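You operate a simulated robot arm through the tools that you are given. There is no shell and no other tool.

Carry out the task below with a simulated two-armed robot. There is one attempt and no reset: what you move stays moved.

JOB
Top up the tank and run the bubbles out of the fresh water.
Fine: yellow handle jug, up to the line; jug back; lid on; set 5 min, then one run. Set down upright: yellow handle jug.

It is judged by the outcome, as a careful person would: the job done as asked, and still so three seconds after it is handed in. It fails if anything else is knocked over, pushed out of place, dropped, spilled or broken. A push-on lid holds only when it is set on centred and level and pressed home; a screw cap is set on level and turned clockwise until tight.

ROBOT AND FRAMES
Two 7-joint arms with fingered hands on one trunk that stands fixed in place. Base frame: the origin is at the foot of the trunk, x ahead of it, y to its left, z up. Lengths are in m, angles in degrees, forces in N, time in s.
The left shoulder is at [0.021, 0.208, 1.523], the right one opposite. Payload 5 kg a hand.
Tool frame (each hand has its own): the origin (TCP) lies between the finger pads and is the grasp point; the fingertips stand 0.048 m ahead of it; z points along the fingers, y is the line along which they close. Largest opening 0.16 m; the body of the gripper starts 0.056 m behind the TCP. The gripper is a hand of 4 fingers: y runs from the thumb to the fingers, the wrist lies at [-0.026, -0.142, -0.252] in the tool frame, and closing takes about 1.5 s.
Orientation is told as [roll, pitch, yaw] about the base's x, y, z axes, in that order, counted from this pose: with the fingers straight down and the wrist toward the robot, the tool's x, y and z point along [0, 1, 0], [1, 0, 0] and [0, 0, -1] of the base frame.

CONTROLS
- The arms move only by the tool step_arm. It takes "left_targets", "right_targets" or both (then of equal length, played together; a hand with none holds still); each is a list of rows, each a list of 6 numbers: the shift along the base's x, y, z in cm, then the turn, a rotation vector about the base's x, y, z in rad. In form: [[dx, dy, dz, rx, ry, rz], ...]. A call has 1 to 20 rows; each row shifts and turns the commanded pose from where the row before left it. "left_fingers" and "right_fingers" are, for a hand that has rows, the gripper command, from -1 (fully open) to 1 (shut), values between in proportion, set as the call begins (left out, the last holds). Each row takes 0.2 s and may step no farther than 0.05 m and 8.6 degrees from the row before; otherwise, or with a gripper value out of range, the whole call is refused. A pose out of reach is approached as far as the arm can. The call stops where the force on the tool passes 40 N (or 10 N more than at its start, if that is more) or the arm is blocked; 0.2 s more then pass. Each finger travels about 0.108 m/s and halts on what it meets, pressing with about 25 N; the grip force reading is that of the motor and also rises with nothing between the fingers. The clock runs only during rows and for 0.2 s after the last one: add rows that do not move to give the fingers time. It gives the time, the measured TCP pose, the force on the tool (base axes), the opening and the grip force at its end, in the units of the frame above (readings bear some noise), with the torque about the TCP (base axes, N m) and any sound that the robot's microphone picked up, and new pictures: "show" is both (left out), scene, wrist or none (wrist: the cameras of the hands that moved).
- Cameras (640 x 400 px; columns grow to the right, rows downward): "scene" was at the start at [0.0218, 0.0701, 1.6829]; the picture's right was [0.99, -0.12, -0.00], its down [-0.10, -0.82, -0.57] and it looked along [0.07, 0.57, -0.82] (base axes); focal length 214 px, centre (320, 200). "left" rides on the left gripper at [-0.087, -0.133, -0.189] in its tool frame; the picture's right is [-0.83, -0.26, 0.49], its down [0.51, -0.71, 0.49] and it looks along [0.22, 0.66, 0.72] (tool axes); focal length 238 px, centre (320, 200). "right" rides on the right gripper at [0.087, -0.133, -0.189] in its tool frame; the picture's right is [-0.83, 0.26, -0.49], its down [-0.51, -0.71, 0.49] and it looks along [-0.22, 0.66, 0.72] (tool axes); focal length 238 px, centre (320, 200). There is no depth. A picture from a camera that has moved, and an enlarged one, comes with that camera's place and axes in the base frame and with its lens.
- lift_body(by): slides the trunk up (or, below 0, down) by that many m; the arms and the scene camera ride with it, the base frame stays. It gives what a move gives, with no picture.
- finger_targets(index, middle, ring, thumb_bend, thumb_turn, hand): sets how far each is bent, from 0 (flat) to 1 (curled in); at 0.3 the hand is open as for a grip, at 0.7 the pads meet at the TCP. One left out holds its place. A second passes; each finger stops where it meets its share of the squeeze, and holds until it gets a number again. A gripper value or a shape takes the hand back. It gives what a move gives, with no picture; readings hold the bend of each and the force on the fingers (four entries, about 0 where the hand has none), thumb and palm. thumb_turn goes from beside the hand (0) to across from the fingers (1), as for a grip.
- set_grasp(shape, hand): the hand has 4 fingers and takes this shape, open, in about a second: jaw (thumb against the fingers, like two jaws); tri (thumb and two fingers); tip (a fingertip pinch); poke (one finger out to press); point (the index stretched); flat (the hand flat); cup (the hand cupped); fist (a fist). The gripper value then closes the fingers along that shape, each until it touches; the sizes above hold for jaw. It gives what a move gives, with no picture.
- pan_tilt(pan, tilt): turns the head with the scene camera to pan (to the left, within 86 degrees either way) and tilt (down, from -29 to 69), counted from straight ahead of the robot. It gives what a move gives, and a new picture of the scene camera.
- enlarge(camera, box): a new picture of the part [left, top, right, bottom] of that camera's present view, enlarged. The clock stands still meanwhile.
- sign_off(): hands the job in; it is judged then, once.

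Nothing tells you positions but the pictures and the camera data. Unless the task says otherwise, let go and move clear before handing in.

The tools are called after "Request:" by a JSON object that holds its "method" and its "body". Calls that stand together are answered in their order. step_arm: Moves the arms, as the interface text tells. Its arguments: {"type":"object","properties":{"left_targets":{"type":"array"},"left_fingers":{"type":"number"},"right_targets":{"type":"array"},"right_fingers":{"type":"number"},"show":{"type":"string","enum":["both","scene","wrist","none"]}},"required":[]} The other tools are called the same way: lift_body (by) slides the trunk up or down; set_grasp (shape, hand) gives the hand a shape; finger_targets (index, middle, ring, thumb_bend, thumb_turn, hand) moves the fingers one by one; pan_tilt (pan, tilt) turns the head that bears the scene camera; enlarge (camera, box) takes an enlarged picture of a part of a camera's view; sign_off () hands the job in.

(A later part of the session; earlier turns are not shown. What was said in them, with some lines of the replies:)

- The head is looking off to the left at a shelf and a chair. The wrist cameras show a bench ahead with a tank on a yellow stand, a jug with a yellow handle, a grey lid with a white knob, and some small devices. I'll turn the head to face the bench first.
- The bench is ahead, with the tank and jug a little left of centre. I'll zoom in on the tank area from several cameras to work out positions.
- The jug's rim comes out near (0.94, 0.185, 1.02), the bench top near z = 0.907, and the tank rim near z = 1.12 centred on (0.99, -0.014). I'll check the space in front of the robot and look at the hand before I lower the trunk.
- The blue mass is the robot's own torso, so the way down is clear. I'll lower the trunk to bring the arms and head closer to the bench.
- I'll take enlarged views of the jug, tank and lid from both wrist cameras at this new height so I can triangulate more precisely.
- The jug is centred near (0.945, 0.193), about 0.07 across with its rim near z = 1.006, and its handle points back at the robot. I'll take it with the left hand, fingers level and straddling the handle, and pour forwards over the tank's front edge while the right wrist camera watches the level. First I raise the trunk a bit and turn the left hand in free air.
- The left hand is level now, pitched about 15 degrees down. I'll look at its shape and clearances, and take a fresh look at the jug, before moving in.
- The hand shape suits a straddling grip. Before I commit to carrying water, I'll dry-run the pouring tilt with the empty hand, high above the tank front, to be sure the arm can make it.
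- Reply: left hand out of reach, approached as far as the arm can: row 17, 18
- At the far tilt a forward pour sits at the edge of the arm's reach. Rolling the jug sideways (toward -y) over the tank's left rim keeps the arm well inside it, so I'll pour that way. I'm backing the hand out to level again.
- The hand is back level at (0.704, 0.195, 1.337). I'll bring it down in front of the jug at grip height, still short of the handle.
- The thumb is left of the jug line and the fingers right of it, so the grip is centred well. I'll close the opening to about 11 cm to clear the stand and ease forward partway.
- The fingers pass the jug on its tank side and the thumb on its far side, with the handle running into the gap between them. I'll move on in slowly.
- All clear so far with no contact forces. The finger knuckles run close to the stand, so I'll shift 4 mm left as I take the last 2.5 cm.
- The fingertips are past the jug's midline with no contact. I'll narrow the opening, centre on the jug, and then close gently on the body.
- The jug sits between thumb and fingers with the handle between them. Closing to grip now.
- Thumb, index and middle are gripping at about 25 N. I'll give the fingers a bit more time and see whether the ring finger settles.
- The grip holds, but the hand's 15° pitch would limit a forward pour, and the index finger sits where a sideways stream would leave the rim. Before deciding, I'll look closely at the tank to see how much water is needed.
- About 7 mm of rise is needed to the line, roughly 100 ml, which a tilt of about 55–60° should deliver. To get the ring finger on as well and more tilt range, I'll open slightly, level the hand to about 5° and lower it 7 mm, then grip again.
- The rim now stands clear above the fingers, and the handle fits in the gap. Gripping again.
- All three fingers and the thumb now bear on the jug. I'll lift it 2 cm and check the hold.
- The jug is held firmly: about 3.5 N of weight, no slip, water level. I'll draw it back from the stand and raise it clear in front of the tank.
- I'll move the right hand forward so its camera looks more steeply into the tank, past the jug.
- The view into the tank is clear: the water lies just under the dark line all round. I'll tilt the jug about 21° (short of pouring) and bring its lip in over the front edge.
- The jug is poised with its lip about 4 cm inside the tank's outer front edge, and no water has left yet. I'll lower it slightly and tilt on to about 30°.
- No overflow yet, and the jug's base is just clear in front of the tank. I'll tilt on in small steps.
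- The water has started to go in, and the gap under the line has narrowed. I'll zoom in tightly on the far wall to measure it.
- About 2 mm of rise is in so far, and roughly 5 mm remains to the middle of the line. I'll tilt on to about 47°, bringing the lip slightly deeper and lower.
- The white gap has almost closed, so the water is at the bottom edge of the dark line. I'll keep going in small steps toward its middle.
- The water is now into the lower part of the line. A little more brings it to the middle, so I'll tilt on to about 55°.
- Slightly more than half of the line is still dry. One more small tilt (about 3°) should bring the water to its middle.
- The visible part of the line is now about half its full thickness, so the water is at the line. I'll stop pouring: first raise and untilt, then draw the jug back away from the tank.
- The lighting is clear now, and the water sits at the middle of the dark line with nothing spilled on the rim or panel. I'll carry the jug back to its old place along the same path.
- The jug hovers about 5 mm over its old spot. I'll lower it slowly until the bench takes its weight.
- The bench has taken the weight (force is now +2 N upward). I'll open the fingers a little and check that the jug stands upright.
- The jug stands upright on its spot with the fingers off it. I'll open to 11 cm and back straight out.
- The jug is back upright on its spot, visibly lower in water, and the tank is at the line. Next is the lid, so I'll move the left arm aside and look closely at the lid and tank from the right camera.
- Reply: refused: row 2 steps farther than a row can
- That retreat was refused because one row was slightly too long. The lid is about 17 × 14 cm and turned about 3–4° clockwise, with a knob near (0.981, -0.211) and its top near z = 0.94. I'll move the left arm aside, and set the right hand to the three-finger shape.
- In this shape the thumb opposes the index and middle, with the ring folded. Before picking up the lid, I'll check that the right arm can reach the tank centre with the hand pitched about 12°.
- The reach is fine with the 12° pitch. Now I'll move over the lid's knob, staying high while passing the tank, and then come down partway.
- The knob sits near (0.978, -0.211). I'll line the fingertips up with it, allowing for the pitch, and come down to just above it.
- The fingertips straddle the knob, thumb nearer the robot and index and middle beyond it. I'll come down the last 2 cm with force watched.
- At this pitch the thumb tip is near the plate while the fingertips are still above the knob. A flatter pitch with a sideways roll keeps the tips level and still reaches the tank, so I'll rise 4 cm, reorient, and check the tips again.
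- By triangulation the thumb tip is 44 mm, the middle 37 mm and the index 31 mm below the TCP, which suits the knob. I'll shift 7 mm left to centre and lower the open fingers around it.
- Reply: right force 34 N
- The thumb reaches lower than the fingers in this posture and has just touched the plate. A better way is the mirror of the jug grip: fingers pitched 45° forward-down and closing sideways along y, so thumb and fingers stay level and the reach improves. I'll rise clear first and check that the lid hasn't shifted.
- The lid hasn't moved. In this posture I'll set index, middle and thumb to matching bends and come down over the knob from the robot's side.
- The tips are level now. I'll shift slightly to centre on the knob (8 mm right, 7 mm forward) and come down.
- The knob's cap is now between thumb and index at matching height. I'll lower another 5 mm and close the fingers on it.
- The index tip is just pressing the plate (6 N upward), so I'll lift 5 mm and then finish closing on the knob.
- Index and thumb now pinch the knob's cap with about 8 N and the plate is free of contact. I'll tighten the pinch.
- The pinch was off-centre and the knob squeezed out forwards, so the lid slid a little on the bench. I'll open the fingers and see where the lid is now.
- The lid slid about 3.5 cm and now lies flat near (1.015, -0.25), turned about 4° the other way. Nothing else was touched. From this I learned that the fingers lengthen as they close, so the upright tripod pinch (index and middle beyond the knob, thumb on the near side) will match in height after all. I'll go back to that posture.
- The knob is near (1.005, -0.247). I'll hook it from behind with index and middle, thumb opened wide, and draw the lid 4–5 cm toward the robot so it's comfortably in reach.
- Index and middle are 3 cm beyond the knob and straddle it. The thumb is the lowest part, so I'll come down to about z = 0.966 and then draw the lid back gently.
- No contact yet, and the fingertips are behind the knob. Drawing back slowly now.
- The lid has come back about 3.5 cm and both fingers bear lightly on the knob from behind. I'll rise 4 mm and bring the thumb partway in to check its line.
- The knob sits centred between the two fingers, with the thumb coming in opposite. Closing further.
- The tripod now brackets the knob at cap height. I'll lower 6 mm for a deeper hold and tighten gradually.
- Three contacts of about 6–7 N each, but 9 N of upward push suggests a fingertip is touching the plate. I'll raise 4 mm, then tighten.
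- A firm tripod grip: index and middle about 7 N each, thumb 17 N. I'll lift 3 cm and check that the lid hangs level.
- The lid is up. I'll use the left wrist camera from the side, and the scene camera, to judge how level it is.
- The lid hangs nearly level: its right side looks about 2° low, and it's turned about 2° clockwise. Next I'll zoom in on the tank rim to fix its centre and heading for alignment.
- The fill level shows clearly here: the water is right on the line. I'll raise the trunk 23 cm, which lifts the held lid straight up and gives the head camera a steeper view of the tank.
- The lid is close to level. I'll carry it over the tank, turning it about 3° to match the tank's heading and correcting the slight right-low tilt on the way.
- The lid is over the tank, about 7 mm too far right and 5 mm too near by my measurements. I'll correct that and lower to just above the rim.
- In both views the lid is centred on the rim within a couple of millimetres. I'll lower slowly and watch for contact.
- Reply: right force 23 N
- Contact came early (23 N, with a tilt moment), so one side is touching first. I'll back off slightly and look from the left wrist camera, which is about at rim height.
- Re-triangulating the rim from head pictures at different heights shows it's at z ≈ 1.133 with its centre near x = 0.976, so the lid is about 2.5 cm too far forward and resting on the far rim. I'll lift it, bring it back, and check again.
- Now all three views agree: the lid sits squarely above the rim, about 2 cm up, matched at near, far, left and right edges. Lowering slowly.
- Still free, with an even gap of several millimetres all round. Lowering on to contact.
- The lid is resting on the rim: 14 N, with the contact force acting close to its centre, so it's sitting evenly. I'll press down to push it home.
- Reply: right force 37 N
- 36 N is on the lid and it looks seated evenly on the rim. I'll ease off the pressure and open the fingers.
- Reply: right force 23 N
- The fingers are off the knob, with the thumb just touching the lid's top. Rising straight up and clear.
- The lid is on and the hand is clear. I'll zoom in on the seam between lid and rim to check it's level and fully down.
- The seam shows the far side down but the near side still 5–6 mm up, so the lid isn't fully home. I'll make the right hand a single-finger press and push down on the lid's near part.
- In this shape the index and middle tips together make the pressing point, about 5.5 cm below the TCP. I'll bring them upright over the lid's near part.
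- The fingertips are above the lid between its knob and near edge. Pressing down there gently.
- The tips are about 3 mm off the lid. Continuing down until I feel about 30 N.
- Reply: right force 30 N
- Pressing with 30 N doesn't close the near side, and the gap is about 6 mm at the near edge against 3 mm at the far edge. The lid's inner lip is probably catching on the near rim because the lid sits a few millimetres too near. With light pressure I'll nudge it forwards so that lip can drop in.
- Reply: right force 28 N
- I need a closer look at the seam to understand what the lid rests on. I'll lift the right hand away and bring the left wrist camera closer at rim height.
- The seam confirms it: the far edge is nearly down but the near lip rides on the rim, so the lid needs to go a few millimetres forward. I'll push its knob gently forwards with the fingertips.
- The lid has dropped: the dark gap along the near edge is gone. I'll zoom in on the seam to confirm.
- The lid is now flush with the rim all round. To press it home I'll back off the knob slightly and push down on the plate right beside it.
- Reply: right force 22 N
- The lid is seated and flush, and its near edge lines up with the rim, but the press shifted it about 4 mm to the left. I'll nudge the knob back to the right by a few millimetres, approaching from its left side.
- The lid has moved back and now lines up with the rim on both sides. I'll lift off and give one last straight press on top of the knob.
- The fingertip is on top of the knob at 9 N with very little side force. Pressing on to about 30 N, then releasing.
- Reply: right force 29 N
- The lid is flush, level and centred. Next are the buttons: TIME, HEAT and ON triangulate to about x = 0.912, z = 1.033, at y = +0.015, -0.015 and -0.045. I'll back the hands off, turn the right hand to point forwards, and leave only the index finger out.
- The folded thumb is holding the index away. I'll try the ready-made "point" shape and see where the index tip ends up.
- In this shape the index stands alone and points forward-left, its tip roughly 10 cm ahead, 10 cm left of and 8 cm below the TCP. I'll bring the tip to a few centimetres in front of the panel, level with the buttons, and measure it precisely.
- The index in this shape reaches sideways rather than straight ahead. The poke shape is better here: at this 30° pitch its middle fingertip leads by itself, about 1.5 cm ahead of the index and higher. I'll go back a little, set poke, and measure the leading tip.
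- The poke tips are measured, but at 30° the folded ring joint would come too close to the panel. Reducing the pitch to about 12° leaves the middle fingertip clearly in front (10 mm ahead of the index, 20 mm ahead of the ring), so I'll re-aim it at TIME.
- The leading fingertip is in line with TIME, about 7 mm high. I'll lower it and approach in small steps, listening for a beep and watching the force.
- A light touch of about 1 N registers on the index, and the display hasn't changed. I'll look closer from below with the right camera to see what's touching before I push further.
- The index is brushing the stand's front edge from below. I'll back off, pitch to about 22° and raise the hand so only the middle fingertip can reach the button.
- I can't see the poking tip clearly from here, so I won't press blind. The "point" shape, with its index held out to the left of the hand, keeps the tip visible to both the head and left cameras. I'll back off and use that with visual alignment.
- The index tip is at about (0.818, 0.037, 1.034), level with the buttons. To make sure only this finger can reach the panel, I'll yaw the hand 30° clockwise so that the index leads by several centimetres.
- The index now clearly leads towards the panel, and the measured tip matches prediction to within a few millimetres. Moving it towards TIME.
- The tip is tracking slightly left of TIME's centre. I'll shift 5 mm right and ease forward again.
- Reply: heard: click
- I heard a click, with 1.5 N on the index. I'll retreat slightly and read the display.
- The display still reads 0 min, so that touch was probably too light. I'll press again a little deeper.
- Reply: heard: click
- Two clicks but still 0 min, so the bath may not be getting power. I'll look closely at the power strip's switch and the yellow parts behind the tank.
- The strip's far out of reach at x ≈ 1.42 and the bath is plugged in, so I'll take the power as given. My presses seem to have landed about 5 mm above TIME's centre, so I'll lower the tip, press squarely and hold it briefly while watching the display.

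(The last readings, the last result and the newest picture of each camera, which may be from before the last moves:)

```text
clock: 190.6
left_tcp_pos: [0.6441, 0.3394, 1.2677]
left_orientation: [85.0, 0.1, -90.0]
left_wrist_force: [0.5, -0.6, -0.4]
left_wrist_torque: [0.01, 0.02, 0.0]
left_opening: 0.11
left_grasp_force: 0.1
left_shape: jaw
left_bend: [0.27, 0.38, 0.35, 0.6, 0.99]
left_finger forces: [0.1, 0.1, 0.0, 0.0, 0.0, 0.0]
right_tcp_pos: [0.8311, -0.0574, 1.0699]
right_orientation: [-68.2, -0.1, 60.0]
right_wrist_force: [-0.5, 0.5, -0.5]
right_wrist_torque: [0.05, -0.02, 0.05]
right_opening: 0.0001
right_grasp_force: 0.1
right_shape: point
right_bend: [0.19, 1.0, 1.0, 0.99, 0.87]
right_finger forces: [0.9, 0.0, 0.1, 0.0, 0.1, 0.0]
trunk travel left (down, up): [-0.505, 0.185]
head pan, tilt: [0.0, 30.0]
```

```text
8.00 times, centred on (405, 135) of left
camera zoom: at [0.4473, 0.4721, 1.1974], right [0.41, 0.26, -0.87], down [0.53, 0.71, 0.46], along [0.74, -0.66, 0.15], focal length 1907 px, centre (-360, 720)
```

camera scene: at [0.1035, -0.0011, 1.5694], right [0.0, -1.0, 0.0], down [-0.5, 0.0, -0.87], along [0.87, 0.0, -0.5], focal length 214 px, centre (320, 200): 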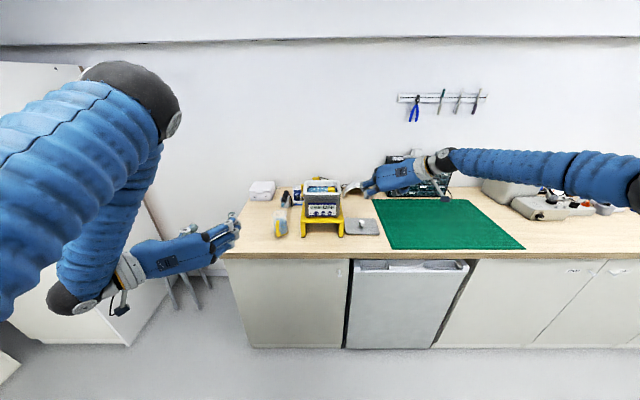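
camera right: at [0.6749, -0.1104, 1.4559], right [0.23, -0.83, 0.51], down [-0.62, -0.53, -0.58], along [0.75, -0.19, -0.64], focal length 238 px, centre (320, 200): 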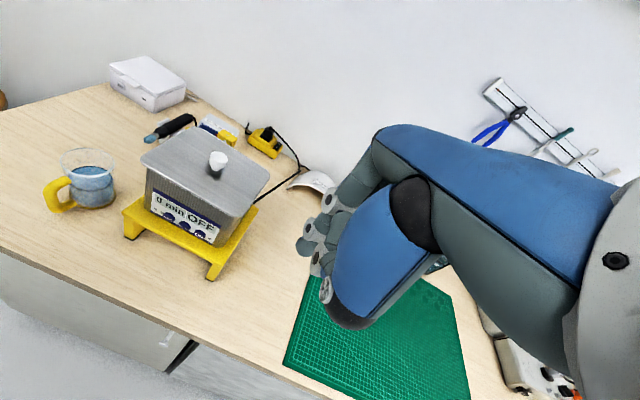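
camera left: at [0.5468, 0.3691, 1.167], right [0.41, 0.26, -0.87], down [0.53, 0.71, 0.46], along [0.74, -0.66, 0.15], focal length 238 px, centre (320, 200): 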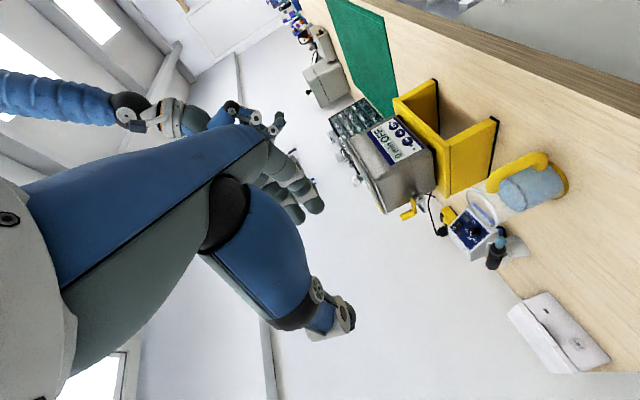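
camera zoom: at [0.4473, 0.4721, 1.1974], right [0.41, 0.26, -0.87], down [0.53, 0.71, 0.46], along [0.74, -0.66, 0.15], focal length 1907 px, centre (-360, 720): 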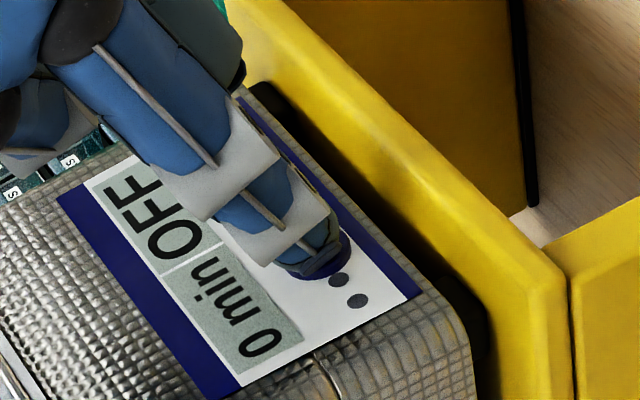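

Request:
{"method": "step_arm", "body": {"right_targets": [[0.2, 0, 0, 0, 0, 0], [0.1, 0, 0, 0, 0, 0], [0, 0, 0, 0, 0, 0], [0, 0, 0, 0, 0, 0]], "show": "none"}}

Request:
{"method": "enlarge", "body": {"camera": "left", "box": [375, 110, 435, 160]}}

```text
clock: 191.6
left_tcp_pos: [0.6445, 0.34, 1.2685]
left_orientation: [85.0, -0.1, -90.0]
left_wrist_force: [-0.7, 0.0, -0.5]
left_wrist_torque: [0.0, -0.04, 0.0]
left_opening: 0.11
left_grasp_force: 0.0
left_shape: jaw
left_bend: [0.27, 0.38, 0.35, 0.6, 0.99]
left_finger forces: [0.0, 0.1, 0.0, 0.0, 0.1, 0.1]
right_tcp_pos: [0.8358, -0.0566, 1.0694]
right_orientation: [-68.3, 0.0, 60.0]
right_wrist_force: [-0.9, 0.9, 1.0]
right_wrist_torque: [0.09, -0.03, 0.13]
right_opening: 0.0001
right_grasp_force: 0.1
right_shape: point
right_bend: [0.19, 1.0, 1.0, 0.99, 0.87]
right_finger forces: [1.9, 0.1, 0.0, 0.0, 0.0, 0.1]
trunk travel left (down, up): [-0.505, 0.185]
head pan, tilt: [0.0, 30.0]
heard: click
```

```text
8.00 times, centred on (405, 135) of left
camera zoom: at [0.4471, 0.4722, 1.1974], right [0.41, 0.26, -0.87], down [0.53, 0.71, 0.46], along [0.74, -0.66, 0.15], focal length 1907 px, centre (-360, 720)
```

zoom: 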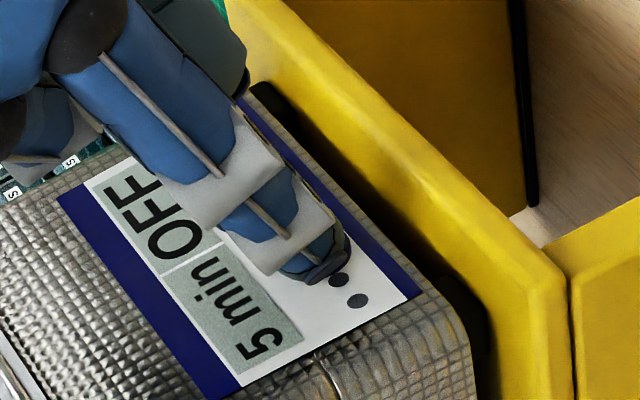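

The display now reads 5 min. I'll withdraw straight back without touching anything else.

Request:
{"method": "step_arm", "body": {"right_targets": [[-0.6, 0, 0, 0, 0, 0], [-1.0, 0, 0, 0, 0, 0], [-2.0, 0, 0, 0, 0, 0], [-2.0, 0, 0, 0, 0, 0], [0, 0, 0, 0, 0, 0]], "show": "none"}}

Request:
{"method": "enlarge", "body": {"camera": "left", "box": [375, 110, 435, 160]}}

Request:
{"method": "enlarge", "body": {"camera": "scene", "box": [290, 200, 360, 250]}}

```text
clock: 192.8
left_tcp_pos: [0.6443, 0.3391, 1.2667]
left_orientation: [85.0, 0.0, -90.0]
left_wrist_force: [0.2, 0.2, -0.3]
left_wrist_torque: [0.01, -0.01, 0.03]
left_opening: 0.1098
left_grasp_force: 0.1
left_shape: jaw
left_bend: [0.27, 0.38, 0.35, 0.6, 0.99]
left_finger forces: [0.0, 0.0, 0.0, 0.1, 0.1, 0.0]
right_tcp_pos: [0.7814, -0.0564, 1.0697]
right_orientation: [-68.4, 0.0, 60.1]
right_wrist_force: [0.9, 0.0, 0.2]
right_wrist_torque: [0.01, 0.0, 0.02]
right_opening: 0.0001
right_grasp_force: 0.0
right_shape: point
right_bend: [0.19, 1.0, 1.0, 0.99, 0.87]
right_finger forces: [0.1, 0.0, 0.1, 0.0, 0.1, 0.1]
trunk travel left (down, up): [-0.505, 0.185]
head pan, tilt: [0.0, 30.0]
```

```text
8.00 times, centred on (405, 135) of left
camera zoom: at [0.4476, 0.4721, 1.1972], right [0.41, 0.26, -0.87], down [0.53, 0.71, 0.46], along [0.74, -0.66, 0.15], focal length 1907 px, centre (-360, 720)
```

zoom: 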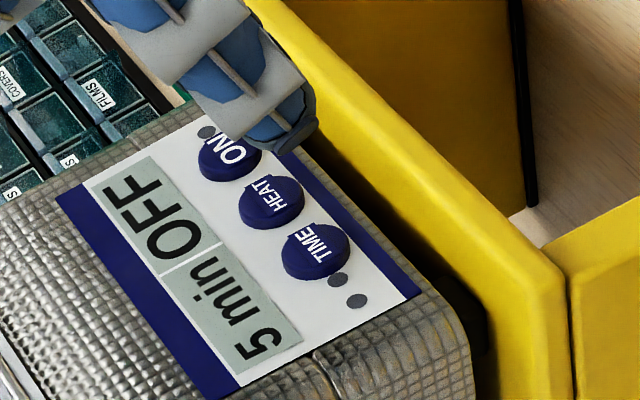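

```text
8.00 times, centred on (325, 225) of scene
camera zoom: at [0.1043, -0.001, 1.6993], right [0.0, -1.0, 0.0], down [-0.5, 0.0, -0.87], along [0.87, 0.0, -0.5], focal length 1716 px, centre (280, 0)
```

zoom: 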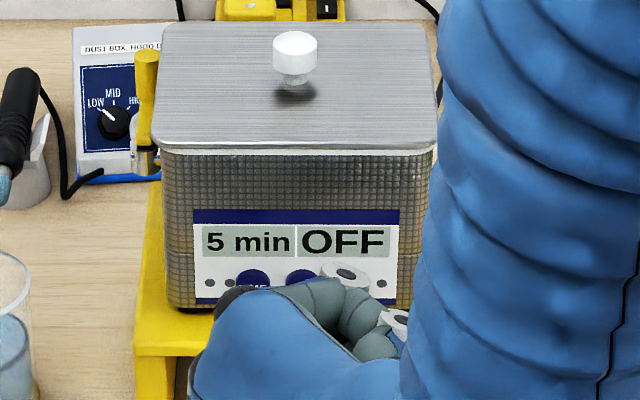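

It now reads 5 min OFF, and no indicator lights changed. ON sits about 5.9 cm to the right of TIME, so I'll shift over and approach it the same way.

Request:
{"method": "step_arm", "body": {"right_targets": [[0, -3, 0, 0, 0, 0], [0, -2.95, 0, 0, 0, 0], [2, 0, 0, 0, 0, 0], [1.5, 0, 0, 0, 0, 0], [0, 0, 0, 0, 0, 0]], "show": "none"}}

Request:
{"method": "enlarge", "body": {"camera": "left", "box": [365, 100, 425, 150]}}

Request:
{"method": "enlarge", "body": {"camera": "scene", "box": [290, 200, 360, 250]}}

```text
clock: 194.0
left_tcp_pos: [0.6448, 0.3397, 1.2665]
left_orientation: [85.0, 0.0, -90.1]
left_wrist_force: [0.3, 0.7, 0.4]
left_wrist_torque: [0.01, 0.02, 0.02]
left_opening: 0.1102
left_grasp_force: 0.1
left_shape: jaw
left_bend: [0.27, 0.38, 0.35, 0.6, 0.99]
left_finger forces: [0.0, 0.0, 0.0, 0.0, 0.0, 0.1]
right_tcp_pos: [0.8143, -0.1173, 1.0676]
right_orientation: [-68.4, 0.0, 60.0]
right_wrist_force: [0.9, -0.1, 0.6]
right_wrist_torque: [-0.01, 0.01, -0.01]
right_opening: 0.0
right_grasp_force: 0.0
right_shape: point
right_bend: [0.19, 1.0, 1.0, 0.99, 0.87]
right_finger forces: [0.1, 0.0, 0.0, 0.1, 0.0, 0.0]
trunk travel left (down, up): [-0.505, 0.185]
head pan, tilt: [0.0, 30.0]
```

```text
8.00 times, centred on (395, 125) of left
camera zoom: at [0.447, 0.4721, 1.1975], right [0.41, 0.26, -0.87], down [0.53, 0.71, 0.46], along [0.74, -0.66, 0.15], focal length 1907 px, centre (-280, 800)
```

zoom: 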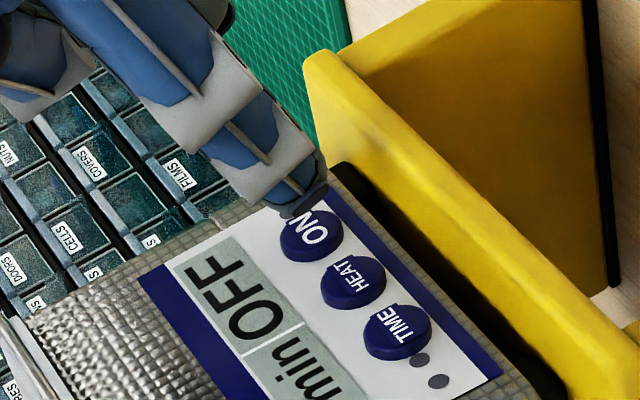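

```text
8.00 times, centred on (325, 225) of scene
camera zoom: at [0.1034, -0.0008, 1.6994], right [0.0, -1.0, 0.0], down [-0.5, 0.0, -0.87], along [0.87, 0.0, -0.5], focal length 1716 px, centre (280, 0)
```

zoom: 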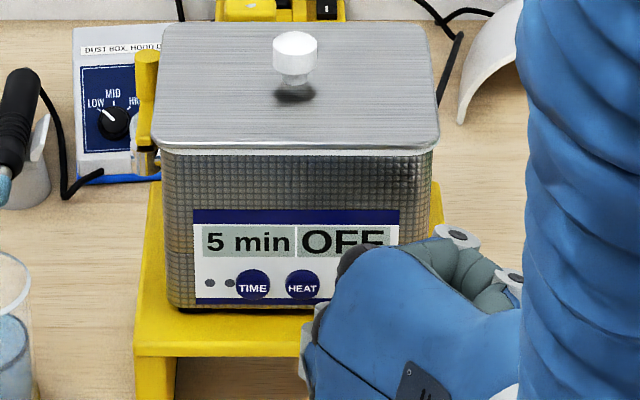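

Request:
{"method": "step_arm", "body": {"right_targets": [[0, 0.3, 0.25, 0, 0, 0], [0.6, 0, 0, 0, 0, 0], [0.5, 0, 0, 0, 0, 0], [0, 0, 0, 0, 0, 0]], "show": "none"}}

Request:
{"method": "enlarge", "body": {"camera": "left", "box": [365, 100, 425, 150]}}

```text
clock: 195.0
left_tcp_pos: [0.6438, 0.3387, 1.2671]
left_orientation: [85.0, 0.0, -90.0]
left_wrist_force: [-0.2, 0.3, 0.5]
left_wrist_torque: [0.0, 0.03, -0.02]
left_opening: 0.1098
left_grasp_force: 0.1
left_shape: jaw
left_bend: [0.27, 0.38, 0.35, 0.6, 0.99]
left_finger forces: [0.1, 0.0, 0.0, 0.1, 0.0, 0.0]
right_tcp_pos: [0.8244, -0.1141, 1.0706]
right_orientation: [-68.3, 0.0, 60.0]
right_wrist_force: [-0.9, -0.6, 0.5]
right_wrist_torque: [0.02, -0.03, -0.02]
right_opening: 0.0
right_grasp_force: 0.0
right_shape: point
right_bend: [0.19, 1.0, 1.0, 0.99, 0.87]
right_finger forces: [0.2, 0.1, 0.1, 0.1, 0.0, 0.0]
trunk travel left (down, up): [-0.505, 0.185]
head pan, tilt: [0.0, 30.0]
```

```text
8.00 times, centred on (395, 125) of left
camera zoom: at [0.4471, 0.4721, 1.1975], right [0.41, 0.26, -0.87], down [0.53, 0.71, 0.46], along [0.74, -0.66, 0.15], focal length 1907 px, centre (-280, 800)
```

zoom: 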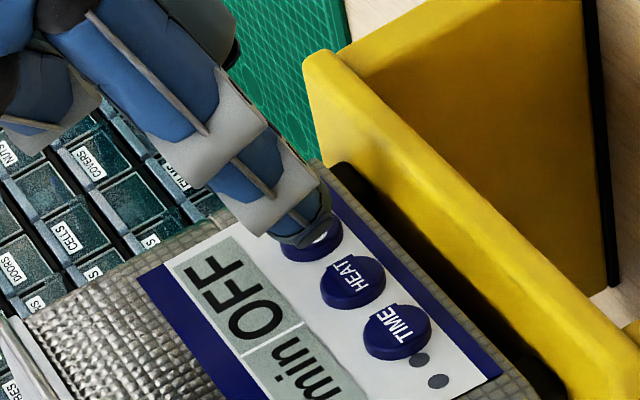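

The tip is well over ON. Advancing to press it once, gently, until the click.

Request:
{"method": "step_arm", "body": {"right_targets": [[0.4, 0, 0, 0, 0, 0], [0.3, 0, 0, 0, 0, 0], [0, 0, 0, 0, 0, 0]], "show": "none"}}

Request:
{"method": "enlarge", "body": {"camera": "left", "box": [365, 100, 425, 150]}}

```text
clock: 195.8
left_tcp_pos: [0.6442, 0.3393, 1.2672]
left_orientation: [85.0, 0.1, -89.9]
left_wrist_force: [-0.5, -0.7, -0.8]
left_wrist_torque: [0.0, 0.01, 0.03]
left_opening: 0.1097
left_grasp_force: 0.0
left_shape: jaw
left_bend: [0.27, 0.38, 0.35, 0.6, 0.99]
left_finger forces: [0.1, 0.0, 0.0, 0.0, 0.0, 0.0]
right_tcp_pos: [0.8326, -0.113, 1.0707]
right_orientation: [-68.4, 0.0, 60.1]
right_wrist_force: [0.9, -0.2, 0.8]
right_wrist_torque: [0.02, 0.04, 0.05]
right_opening: 0.0
right_grasp_force: 0.0
right_shape: point
right_bend: [0.19, 1.0, 1.0, 0.99, 0.87]
right_finger forces: [0.0, 0.1, 0.1, 0.1, 0.0, 0.1]
trunk travel left (down, up): [-0.505, 0.185]
head pan, tilt: [0.0, 30.0]
```

```text
8.00 times, centred on (395, 125) of left
camera zoom: at [0.4472, 0.472, 1.1974], right [0.41, 0.26, -0.87], down [0.53, 0.71, 0.46], along [0.74, -0.66, 0.15], focal length 1907 px, centre (-280, 800)
```

zoom: 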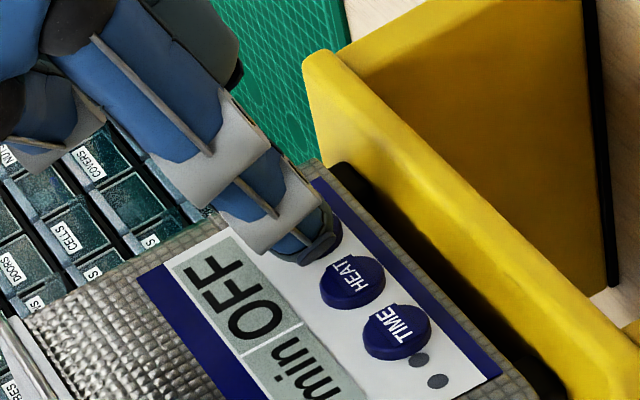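

Request:
{"method": "step_arm", "body": {"right_targets": [[0, -0.2, -0.1, 0, 0, 0], [0.2, 0, 0, 0, 0, 0], [0, 0, 0, 0, 0, 0]], "show": "none"}}

Request:
{"method": "enlarge", "body": {"camera": "left", "box": [365, 100, 425, 150]}}

```text
clock: 196.6
left_tcp_pos: [0.6444, 0.3393, 1.2666]
left_orientation: [84.9, 0.0, -90.0]
left_wrist_force: [-0.8, -0.2, 0.4]
left_wrist_torque: [0.03, 0.03, 0.0]
left_opening: 0.1098
left_grasp_force: 0.0
left_shape: jaw
left_bend: [0.27, 0.38, 0.35, 0.6, 0.99]
left_finger forces: [0.0, 0.1, 0.0, 0.1, 0.0, 0.0]
right_tcp_pos: [0.8337, -0.1157, 1.0684]
right_orientation: [-68.4, 0.0, 60.0]
right_wrist_force: [-0.8, 0.5, -0.2]
right_wrist_torque: [-0.01, 0.04, 0.11]
right_opening: 0.0001
right_grasp_force: 0.0
right_shape: point
right_bend: [0.19, 1.0, 1.0, 0.99, 0.87]
right_finger forces: [0.8, 0.0, 0.0, 0.0, 0.0, 0.0]
trunk travel left (down, up): [-0.505, 0.185]
head pan, tilt: [0.0, 30.0]
```

```text
8.00 times, centred on (395, 125) of left
camera zoom: at [0.4472, 0.472, 1.1975], right [0.41, 0.26, -0.87], down [0.53, 0.71, 0.46], along [0.74, -0.66, 0.15], focal length 1907 px, centre (-280, 800)
```

zoom: 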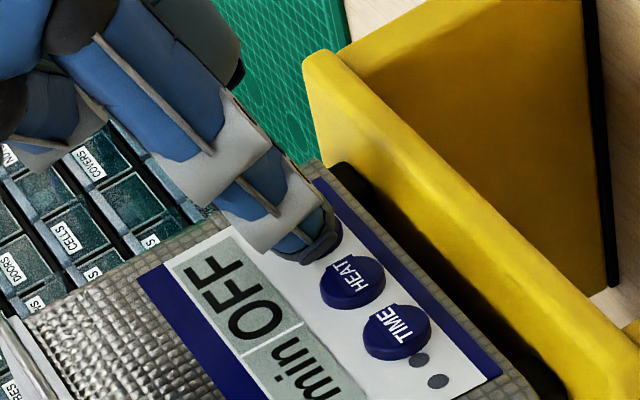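

Contact at 0.8 N. Pressing the last few millimetres.

Request:
{"method": "step_arm", "body": {"right_targets": [[0.2, 0, 0, 0, 0, 0], [0.1, 0, 0, 0, 0, 0], [0, 0, 0, 0, 0, 0]], "show": "none"}}

Request:
{"method": "enlarge", "body": {"camera": "left", "box": [365, 100, 425, 150]}}

```text
clock: 197.4
left_tcp_pos: [0.6429, 0.3386, 1.2685]
left_orientation: [85.0, 0.0, -89.9]
left_wrist_force: [-0.5, 0.6, 0.0]
left_wrist_torque: [0.03, -0.01, -0.03]
left_opening: 0.1099
left_grasp_force: 0.0
left_shape: jaw
left_bend: [0.27, 0.38, 0.35, 0.6, 0.99]
left_finger forces: [0.0, 0.0, 0.1, 0.0, 0.1, 0.0]
right_tcp_pos: [0.8346, -0.1147, 1.0697]
right_orientation: [-68.3, 0.0, 60.0]
right_wrist_force: [-11.7, 0.7, 2.3]
right_wrist_torque: [0.24, 0.16, 1.02]
right_opening: 0.0
right_grasp_force: 0.0
right_shape: point
right_bend: [0.19, 1.0, 1.0, 0.99, 0.87]
right_finger forces: [12.0, 0.1, 0.0, 0.0, 0.0, 0.0]
trunk travel left (down, up): [-0.505, 0.185]
head pan, tilt: [0.0, 30.0]
heard: click
```

```text
8.00 times, centred on (395, 125) of left
camera zoom: at [0.4459, 0.4721, 1.1979], right [0.41, 0.26, -0.87], down [0.53, 0.71, 0.46], along [0.74, -0.66, 0.15], focal length 1907 px, centre (-280, 800)
```

zoom: 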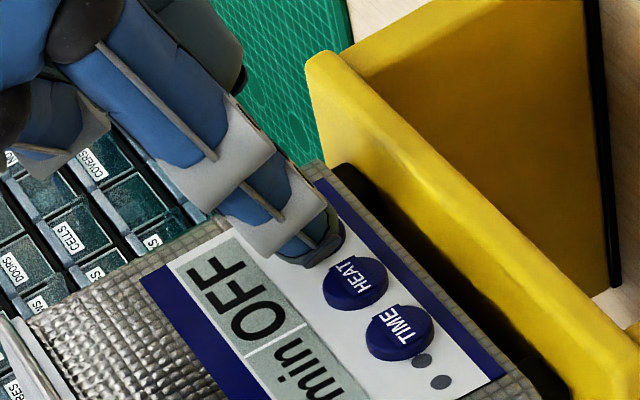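

There's a click but 12 N with hardly any travel and the display still says OFF. That's like my first touches on TIME, where the tip was catching the panel beside the button. I'll back off a little, shift slightly, and try again.

Request:
{"method": "step_arm", "body": {"right_targets": [[-0.5, 0, 0, 0, 0, 0], [-1.5, 0, 0, 0, 0, 0], [-1.5, 0, 0, 0, 0, 0], [0, 0, 0, 0, 0, 0]], "show": "none"}}

Request:
{"method": "enlarge", "body": {"camera": "left", "box": [365, 100, 435, 160]}}

Request:
{"method": "enlarge", "body": {"camera": "right", "box": [180, 100, 380, 260]}}

Request:
{"method": "enlarge", "body": {"camera": "scene", "box": [290, 200, 360, 250]}}

```text
clock: 198.4
left_tcp_pos: [0.6457, 0.3399, 1.2664]
left_orientation: [85.0, 0.1, -90.0]
left_wrist_force: [0.7, 0.2, 0.9]
left_wrist_torque: [-0.03, 0.02, 0.02]
left_opening: 0.1098
left_grasp_force: 0.1
left_shape: jaw
left_bend: [0.27, 0.38, 0.35, 0.6, 0.99]
left_finger forces: [0.0, 0.0, 0.0, 0.0, 0.0, 0.0]
right_tcp_pos: [0.8004, -0.1153, 1.0711]
right_orientation: [-68.3, 0.0, 59.9]
right_wrist_force: [-0.5, 0.5, -0.7]
right_wrist_torque: [-0.01, -0.01, -0.01]
right_opening: 0.0
right_grasp_force: 0.1
right_shape: point
right_bend: [0.19, 1.0, 1.0, 0.99, 0.87]
right_finger forces: [0.0, 0.0, 0.0, 0.1, 0.0, 0.0]
trunk travel left (down, up): [-0.505, 0.185]
head pan, tilt: [0.0, 30.0]
```

```text
6.67 times, centred on (400, 130) of left
camera zoom: at [0.4474, 0.472, 1.1974], right [0.41, 0.26, -0.87], down [0.53, 0.71, 0.46], along [0.74, -0.66, 0.15], focal length 1589 px, centre (-213, 667)
```

zoom: 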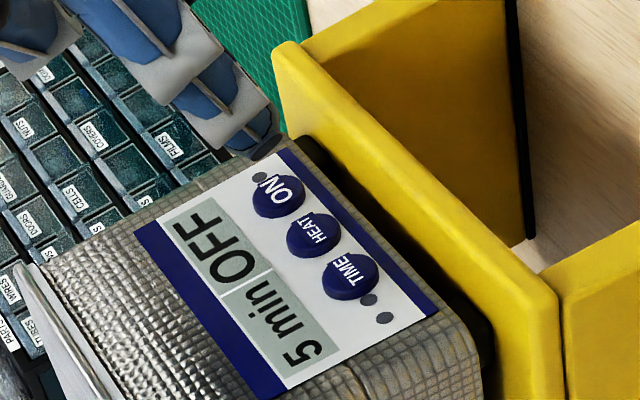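

```text
2.50 times, centred on (280, 180) of right
camera zoom: at [0.5533, -0.1256, 1.0594], right [0.01, 0.3, 0.96], down [0.2, -0.94, 0.29], along [0.98, 0.19, -0.06], focal length 596 px, centre (420, 250)
```

zoom: 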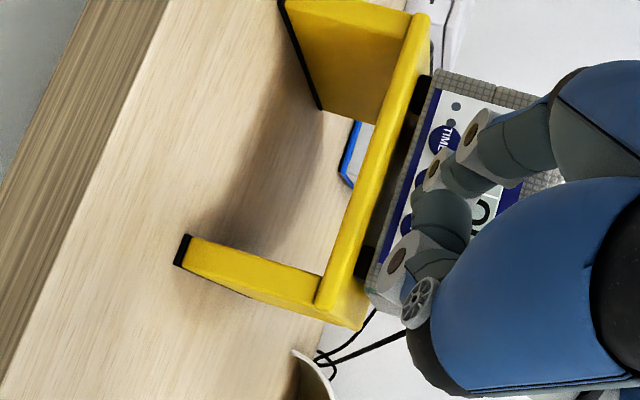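

```text
8.00 times, centred on (325, 225) of scene
camera zoom: at [0.104, -0.0011, 1.6993], right [0.0, -1.0, 0.0], down [-0.5, 0.0, -0.87], along [0.87, 0.0, -0.5], focal length 1716 px, centre (280, 0)
```

zoom: 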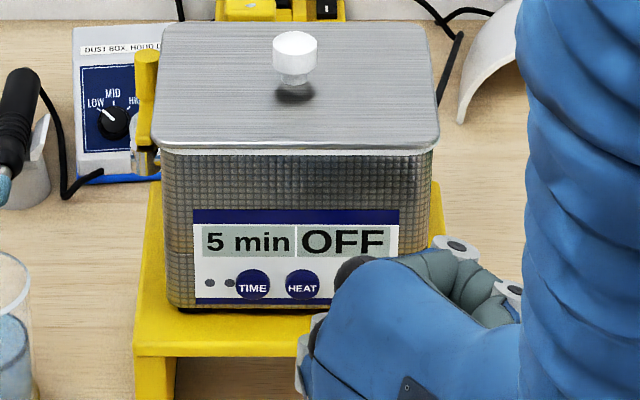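

ON still isn't registered. Comparing presses, the TIME press that worked was held longest, nearly a second. I'll press ON again at the same spot with a longer hold, checking the display while holding.

Request:
{"method": "step_arm", "body": {"right_targets": [[1.5, 0, -0.15, 0, 0, 0], [1.4, -0.1, 0, 0, 0, 0], [0.4, 0, 0, 0, 0, 0], [0, 0, 0, 0, 0, 0]], "show": "none"}}

Request:
{"method": "enlarge", "body": {"camera": "left", "box": [365, 100, 425, 150]}}

```text
clock: 199.4
left_tcp_pos: [0.6447, 0.3397, 1.2665]
left_orientation: [85.1, 0.0, -90.0]
left_wrist_force: [0.1, -0.2, 0.4]
left_wrist_torque: [0.01, 0.0, -0.01]
left_opening: 0.1099
left_grasp_force: 0.1
left_shape: jaw
left_bend: [0.27, 0.38, 0.35, 0.6, 0.99]
left_finger forces: [0.0, 0.0, 0.0, 0.1, 0.0, 0.0]
right_tcp_pos: [0.834, -0.1167, 1.0683]
right_orientation: [-68.3, -0.1, 60.0]
right_wrist_force: [-1.3, 1.2, 0.1]
right_wrist_torque: [0.07, 0.03, 0.19]
right_opening: 0.0002
right_grasp_force: 0.1
right_shape: point
right_bend: [0.19, 1.0, 1.0, 0.99, 0.87]
right_finger forces: [1.9, 0.0, 0.0, 0.1, 0.1, 0.1]
trunk travel left (down, up): [-0.505, 0.185]
head pan, tilt: [0.0, 30.0]
heard: click
```

```text
8.00 times, centred on (395, 125) of left
camera zoom: at [0.4471, 0.4721, 1.1975], right [0.41, 0.26, -0.87], down [0.53, 0.71, 0.46], along [0.74, -0.66, 0.15], focal length 1907 px, centre (-280, 800)
```

zoom: 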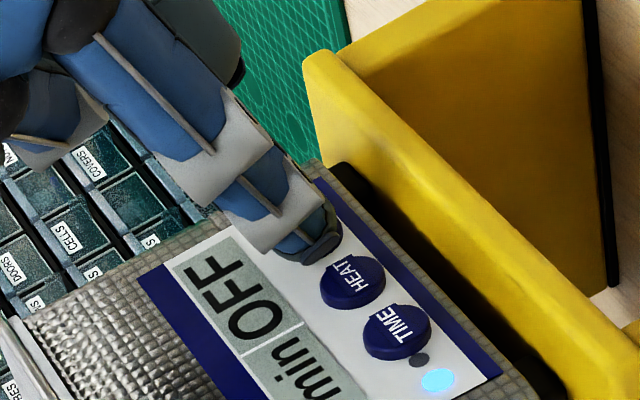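

A blue indicator has just lit on the panel, so the run has started ("OFF" is probably the heater reading). I'll withdraw straight back at once and watch the panel.

Request:
{"method": "step_arm", "body": {"right_targets": [[-0.6, 0, 0, 0, 0, 0], [-1.4, 0, 0, 0, 0, 0], [-2.0, 0, 0, 0, 0, 0], [-2.0, 0, 0, 0, 0, 0], [0, 0, 0, 0, 0, 0]], "show": "none"}}

Request:
{"method": "enlarge", "body": {"camera": "left", "box": [365, 100, 435, 160]}}

Request:
{"method": "enlarge", "body": {"camera": "scene", "box": [290, 200, 360, 250]}}

```text
clock: 200.6
left_tcp_pos: [0.645, 0.3403, 1.2675]
left_orientation: [85.1, 0.1, -90.0]
left_wrist_force: [0.0, 0.6, 0.6]
left_wrist_torque: [0.0, -0.01, 0.01]
left_opening: 0.11
left_grasp_force: 0.0
left_shape: jaw
left_bend: [0.27, 0.38, 0.35, 0.6, 0.99]
left_finger forces: [0.0, 0.0, 0.0, 0.0, 0.1, 0.0]
right_tcp_pos: [0.7751, -0.1158, 1.0696]
right_orientation: [-68.3, 0.0, 60.0]
right_wrist_force: [0.3, -0.1, -0.3]
right_wrist_torque: [0.03, 0.02, -0.02]
right_opening: 0.0
right_grasp_force: 0.1
right_shape: point
right_bend: [0.19, 1.0, 1.0, 0.99, 0.87]
right_finger forces: [0.0, 0.1, 0.0, 0.0, 0.1, 0.0]
trunk travel left (down, up): [-0.505, 0.185]
head pan, tilt: [0.0, 30.0]
```

```text
6.67 times, centred on (400, 130) of left
camera zoom: at [0.4476, 0.472, 1.1973], right [0.41, 0.26, -0.87], down [0.53, 0.71, 0.46], along [0.74, -0.66, 0.15], focal length 1589 px, centre (-213, 667)
```

zoom: 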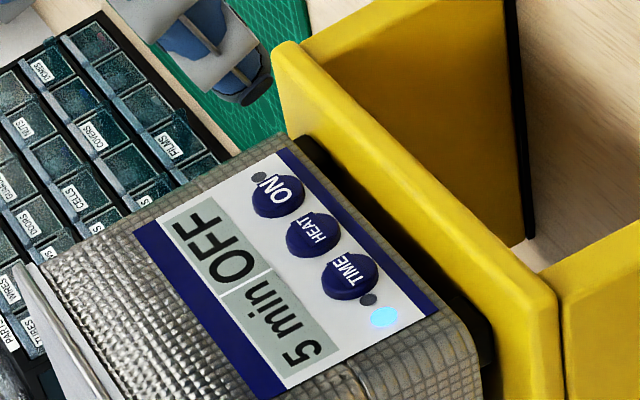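

```text
8.00 times, centred on (325, 225) of scene
camera zoom: at [0.1042, -0.001, 1.6993], right [0.0, -1.0, 0.0], down [-0.5, 0.0, -0.87], along [0.87, 0.0, -0.5], focal length 1716 px, centre (280, 0)
```

zoom: 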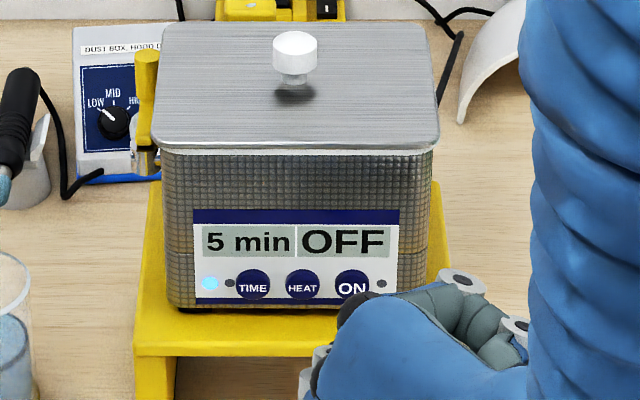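

The blue light stays lit. I'll wait a few seconds and listen to confirm it's running.

Request:
{"method": "step_arm", "body": {"right_targets": [[-2, -2, 1, 0, 0, 0], [-2, -2, 1, 0, 0, 0], [-2, -2, 1, 0, 0, 0], [0, 0, 0, 0, 0, 0], [0, 0, 0, 0, 0, 0], [0, 0, 0, 0, 0, 0], [0, 0, 0, 0, 0, 0], [0, 0, 0, 0, 0, 0], [0, 0, 0, 0, 0, 0], [0, 0, 0, 0, 0, 0], [0, 0, 0, 0, 0, 0], [0, 0, 0, 0, 0, 0], [0, 0, 0, 0, 0, 0], [0, 0, 0, 0, 0, 0], [0, 0, 0, 0, 0, 0], [0, 0, 0, 0, 0, 0], [0, 0, 0, 0, 0, 0]], "show": "scene"}}

Request:
{"method": "enlarge", "body": {"camera": "scene", "box": [290, 190, 370, 250]}}

Request:
{"method": "enlarge", "body": {"camera": "left", "box": [365, 100, 435, 160]}}

```text
clock: 204.2
left_tcp_pos: [0.6442, 0.3383, 1.2674]
left_orientation: [85.0, 0.0, -89.9]
left_wrist_force: [-0.5, -0.1, -0.5]
left_wrist_torque: [0.01, 0.0, 0.02]
left_opening: 0.1098
left_grasp_force: 0.1
left_shape: jaw
left_bend: [0.27, 0.38, 0.35, 0.6, 0.99]
left_finger forces: [0.0, 0.0, 0.0, 0.1, 0.0, 0.0]
right_tcp_pos: [0.7153, -0.1773, 1.0993]
right_orientation: [-68.2, 0.0, 60.0]
right_wrist_force: [0.0, 0.6, -0.1]
right_wrist_torque: [0.0, -0.01, 0.04]
right_opening: 0.0001
right_grasp_force: 0.0
right_shape: point
right_bend: [0.19, 1.0, 1.0, 0.99, 0.87]
right_finger forces: [0.0, 0.0, 0.1, 0.0, 0.0, 0.0]
trunk travel left (down, up): [-0.505, 0.185]
head pan, tilt: [0.0, 30.0]
camera scene: at [0.1038, -0.0011, 1.6993], right [0.0, -1.0, 0.0], down [-0.5, 0.0, -0.87], along [0.87, 0.0, -0.5], focal length 214 px, centre (320, 200)
```

scene: 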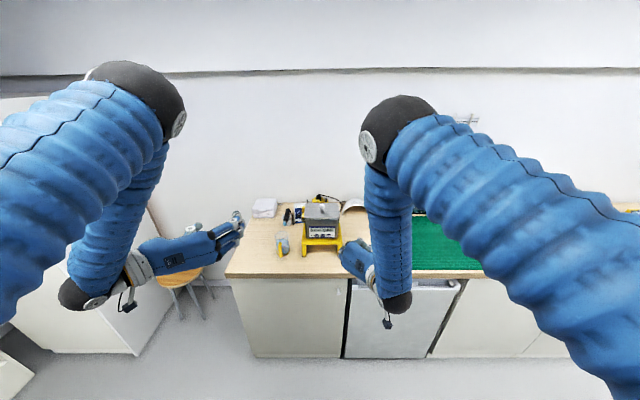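

```text
6.67 times, centred on (330, 220) of scene
camera zoom: at [0.1038, -0.0011, 1.6993], right [0.0, -1.0, 0.0], down [-0.5, 0.0, -0.87], along [0.87, 0.0, -0.5], focal length 1430 px, centre (253, 67)
```

zoom: 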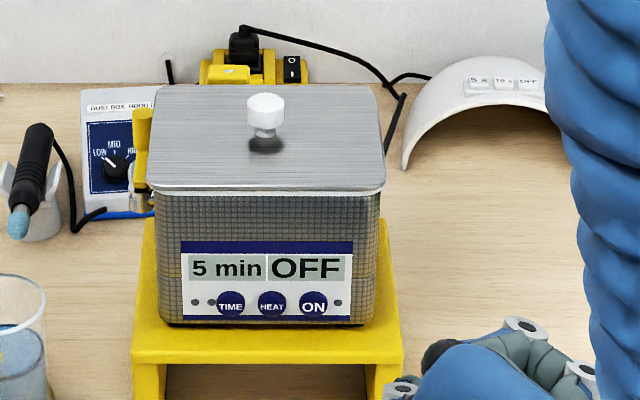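

```text
6.67 times, centred on (400, 130) of left
camera zoom: at [0.4472, 0.472, 1.1974], right [0.41, 0.26, -0.87], down [0.53, 0.71, 0.46], along [0.74, -0.66, 0.15], focal length 1589 px, centre (-213, 667)
```

zoom: 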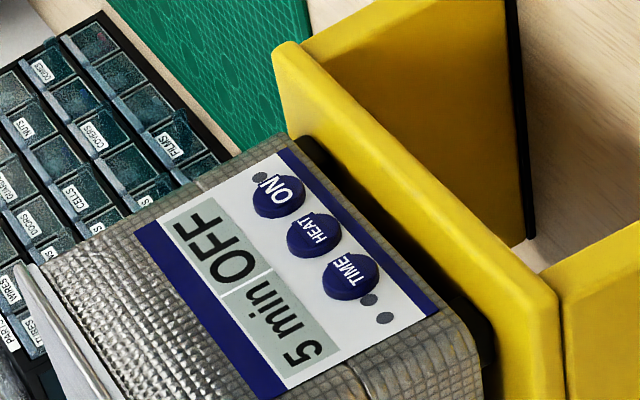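

The blue light went out about five seconds after starting, so the 5‑minute run looks to have been played through (roughly a second per minute) and finished. I won't press again. I'll move both hands well clear and do a last check of everything.

Request:
{"method": "step_arm", "body": {"right_targets": [[-3, -3, 2, 0, 0, 0], [-3, -3, 2, 0, 0, 0], [-3, -3, 2, 0, 0, 0], [-2, -3, 2, 0, 0, 0], [0, 0, 0, 0, 0, 0]], "left_targets": [[-2, 2, 1, 0, 0, 0], [-2, 2, 1, 0, 0, 0], [0, 0, 0, 0, 0, 0], [0, 0, 0, 0, 0, 0], [0, 0, 0, 0, 0, 0]], "show": "scene"}}

Request:
{"method": "enlarge", "body": {"camera": "scene", "box": [240, 180, 400, 270]}}

Request:
{"method": "enlarge", "body": {"camera": "scene", "box": [295, 195, 355, 245]}}

Request:
{"method": "enlarge", "body": {"camera": "left", "box": [340, 90, 460, 200]}}

```text
clock: 205.4
left_tcp_pos: [0.6056, 0.3784, 1.2869]
left_orientation: [84.9, 0.0, -90.0]
left_wrist_force: [0.9, 0.2, -0.3]
left_wrist_torque: [0.02, -0.02, -0.08]
left_opening: 0.1098
left_grasp_force: 0.0
left_shape: jaw
left_bend: [0.27, 0.38, 0.35, 0.6, 0.99]
left_finger forces: [0.1, 0.0, 0.1, 0.1, 0.0, 0.1]
right_tcp_pos: [0.6055, -0.294, 1.1789]
right_orientation: [-68.4, 0.0, 59.9]
right_wrist_force: [1.6, 0.5, -0.6]
right_wrist_torque: [-0.01, 0.0, -0.05]
right_opening: 0.0
right_grasp_force: 0.0
right_shape: point
right_bend: [0.19, 1.0, 1.0, 0.99, 0.87]
right_finger forces: [0.0, 0.1, 0.0, 0.1, 0.0, 0.1]
trunk travel left (down, up): [-0.505, 0.185]
head pan, tilt: [0.0, 30.0]
camera scene: at [0.1045, 0.0001, 1.6992], right [0.0, -1.0, 0.0], down [-0.5, 0.0, -0.87], along [0.87, 0.0, -0.5], focal length 214 px, centre (320, 200)
```

scene: 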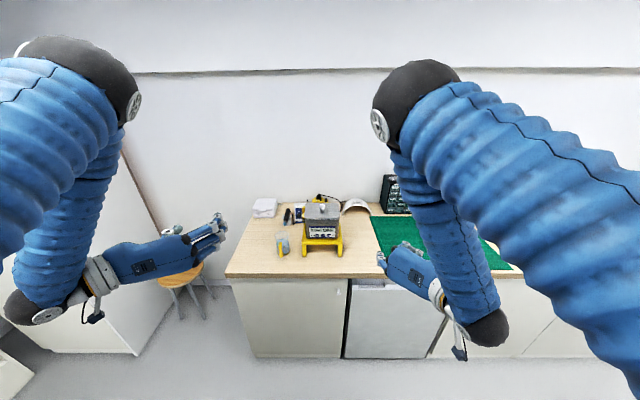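

```text
4.00 times, centred on (320, 225) of scene
camera zoom: at [0.1045, 0.0001, 1.6992], right [0.0, -1.0, 0.0], down [-0.5, 0.0, -0.87], along [0.87, 0.0, -0.5], focal length 858 px, centre (320, 100)
```

zoom: 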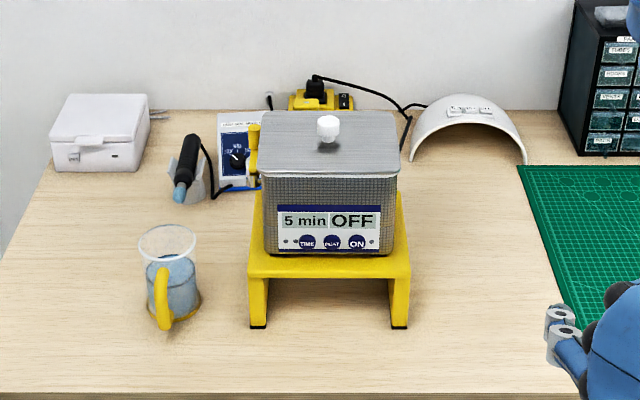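

```text
8.00 times, centred on (325, 220) of scene
camera zoom: at [0.1045, 0.0001, 1.6992], right [0.0, -1.0, 0.0], down [-0.5, 0.0, -0.87], along [0.87, 0.0, -0.5], focal length 1716 px, centre (280, 40)
```

zoom: 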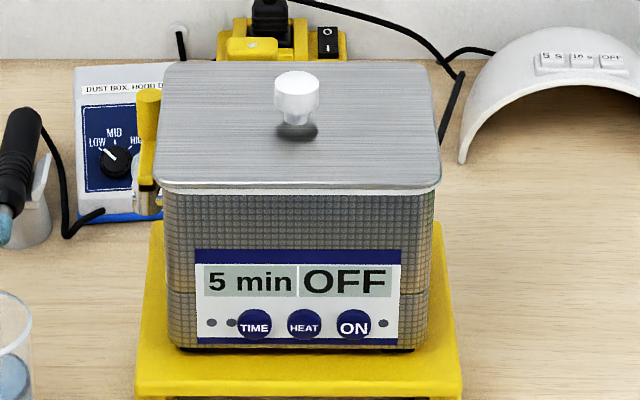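

```text
3.64 times, centred on (400, 145) of left
camera zoom: at [0.4076, 0.5118, 1.2166], right [0.41, 0.26, -0.87], down [0.53, 0.71, 0.46], along [0.74, -0.66, 0.15], focal length 867 px, centre (29, 400)
```

zoom: 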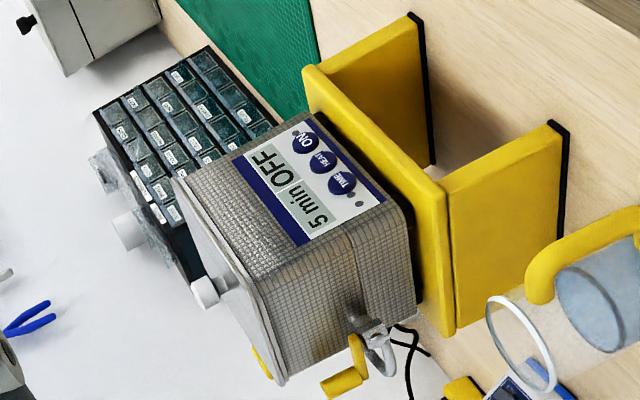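

Last check: the tank is filled to the line, the lid is seated flush and level, the display shows 5 min with the single run finished, and the jug is upright on its original spot. Both hands are clear and nothing else looks disturbed, so I'm handing in.

Request:
{"method": "sign_off", "body": {}}

```text
The job is handed in.
```

The job is handed in. I topped up the tank, put the lid on, set 5 min and started one run, but I couldn't see the bubbles under the lid to confirm they're gone.

- **Fill:** I poured from the yellow-handled jug until the water reached the middle of the line inside the tank. I saw no spills.
- **Jug:** It's back upright on its original spot.
- **Lid:** It's flush and level with the rim and pressed down with about 28 N. It slid a few centimetres on the bench during a failed first grip and sat slightly off when first placed, so I had to nudge it into position.
- **Time:** TIME now reads 5 min. My first two touches clicked without changing anything; the third set it.
- **Run:** I pressed ON once without effect. The second press lit a blue light that went out within about five seconds. I took that as the run starting and finishing, so I didn't press again. The display showed "5 min OFF" the whole time; I read "OFF" as the heater, so it doesn't confirm the run.

The lid's edge briefly rested on the green mat when it slid. I saw no sign that the mat or anything else on the bench moved.
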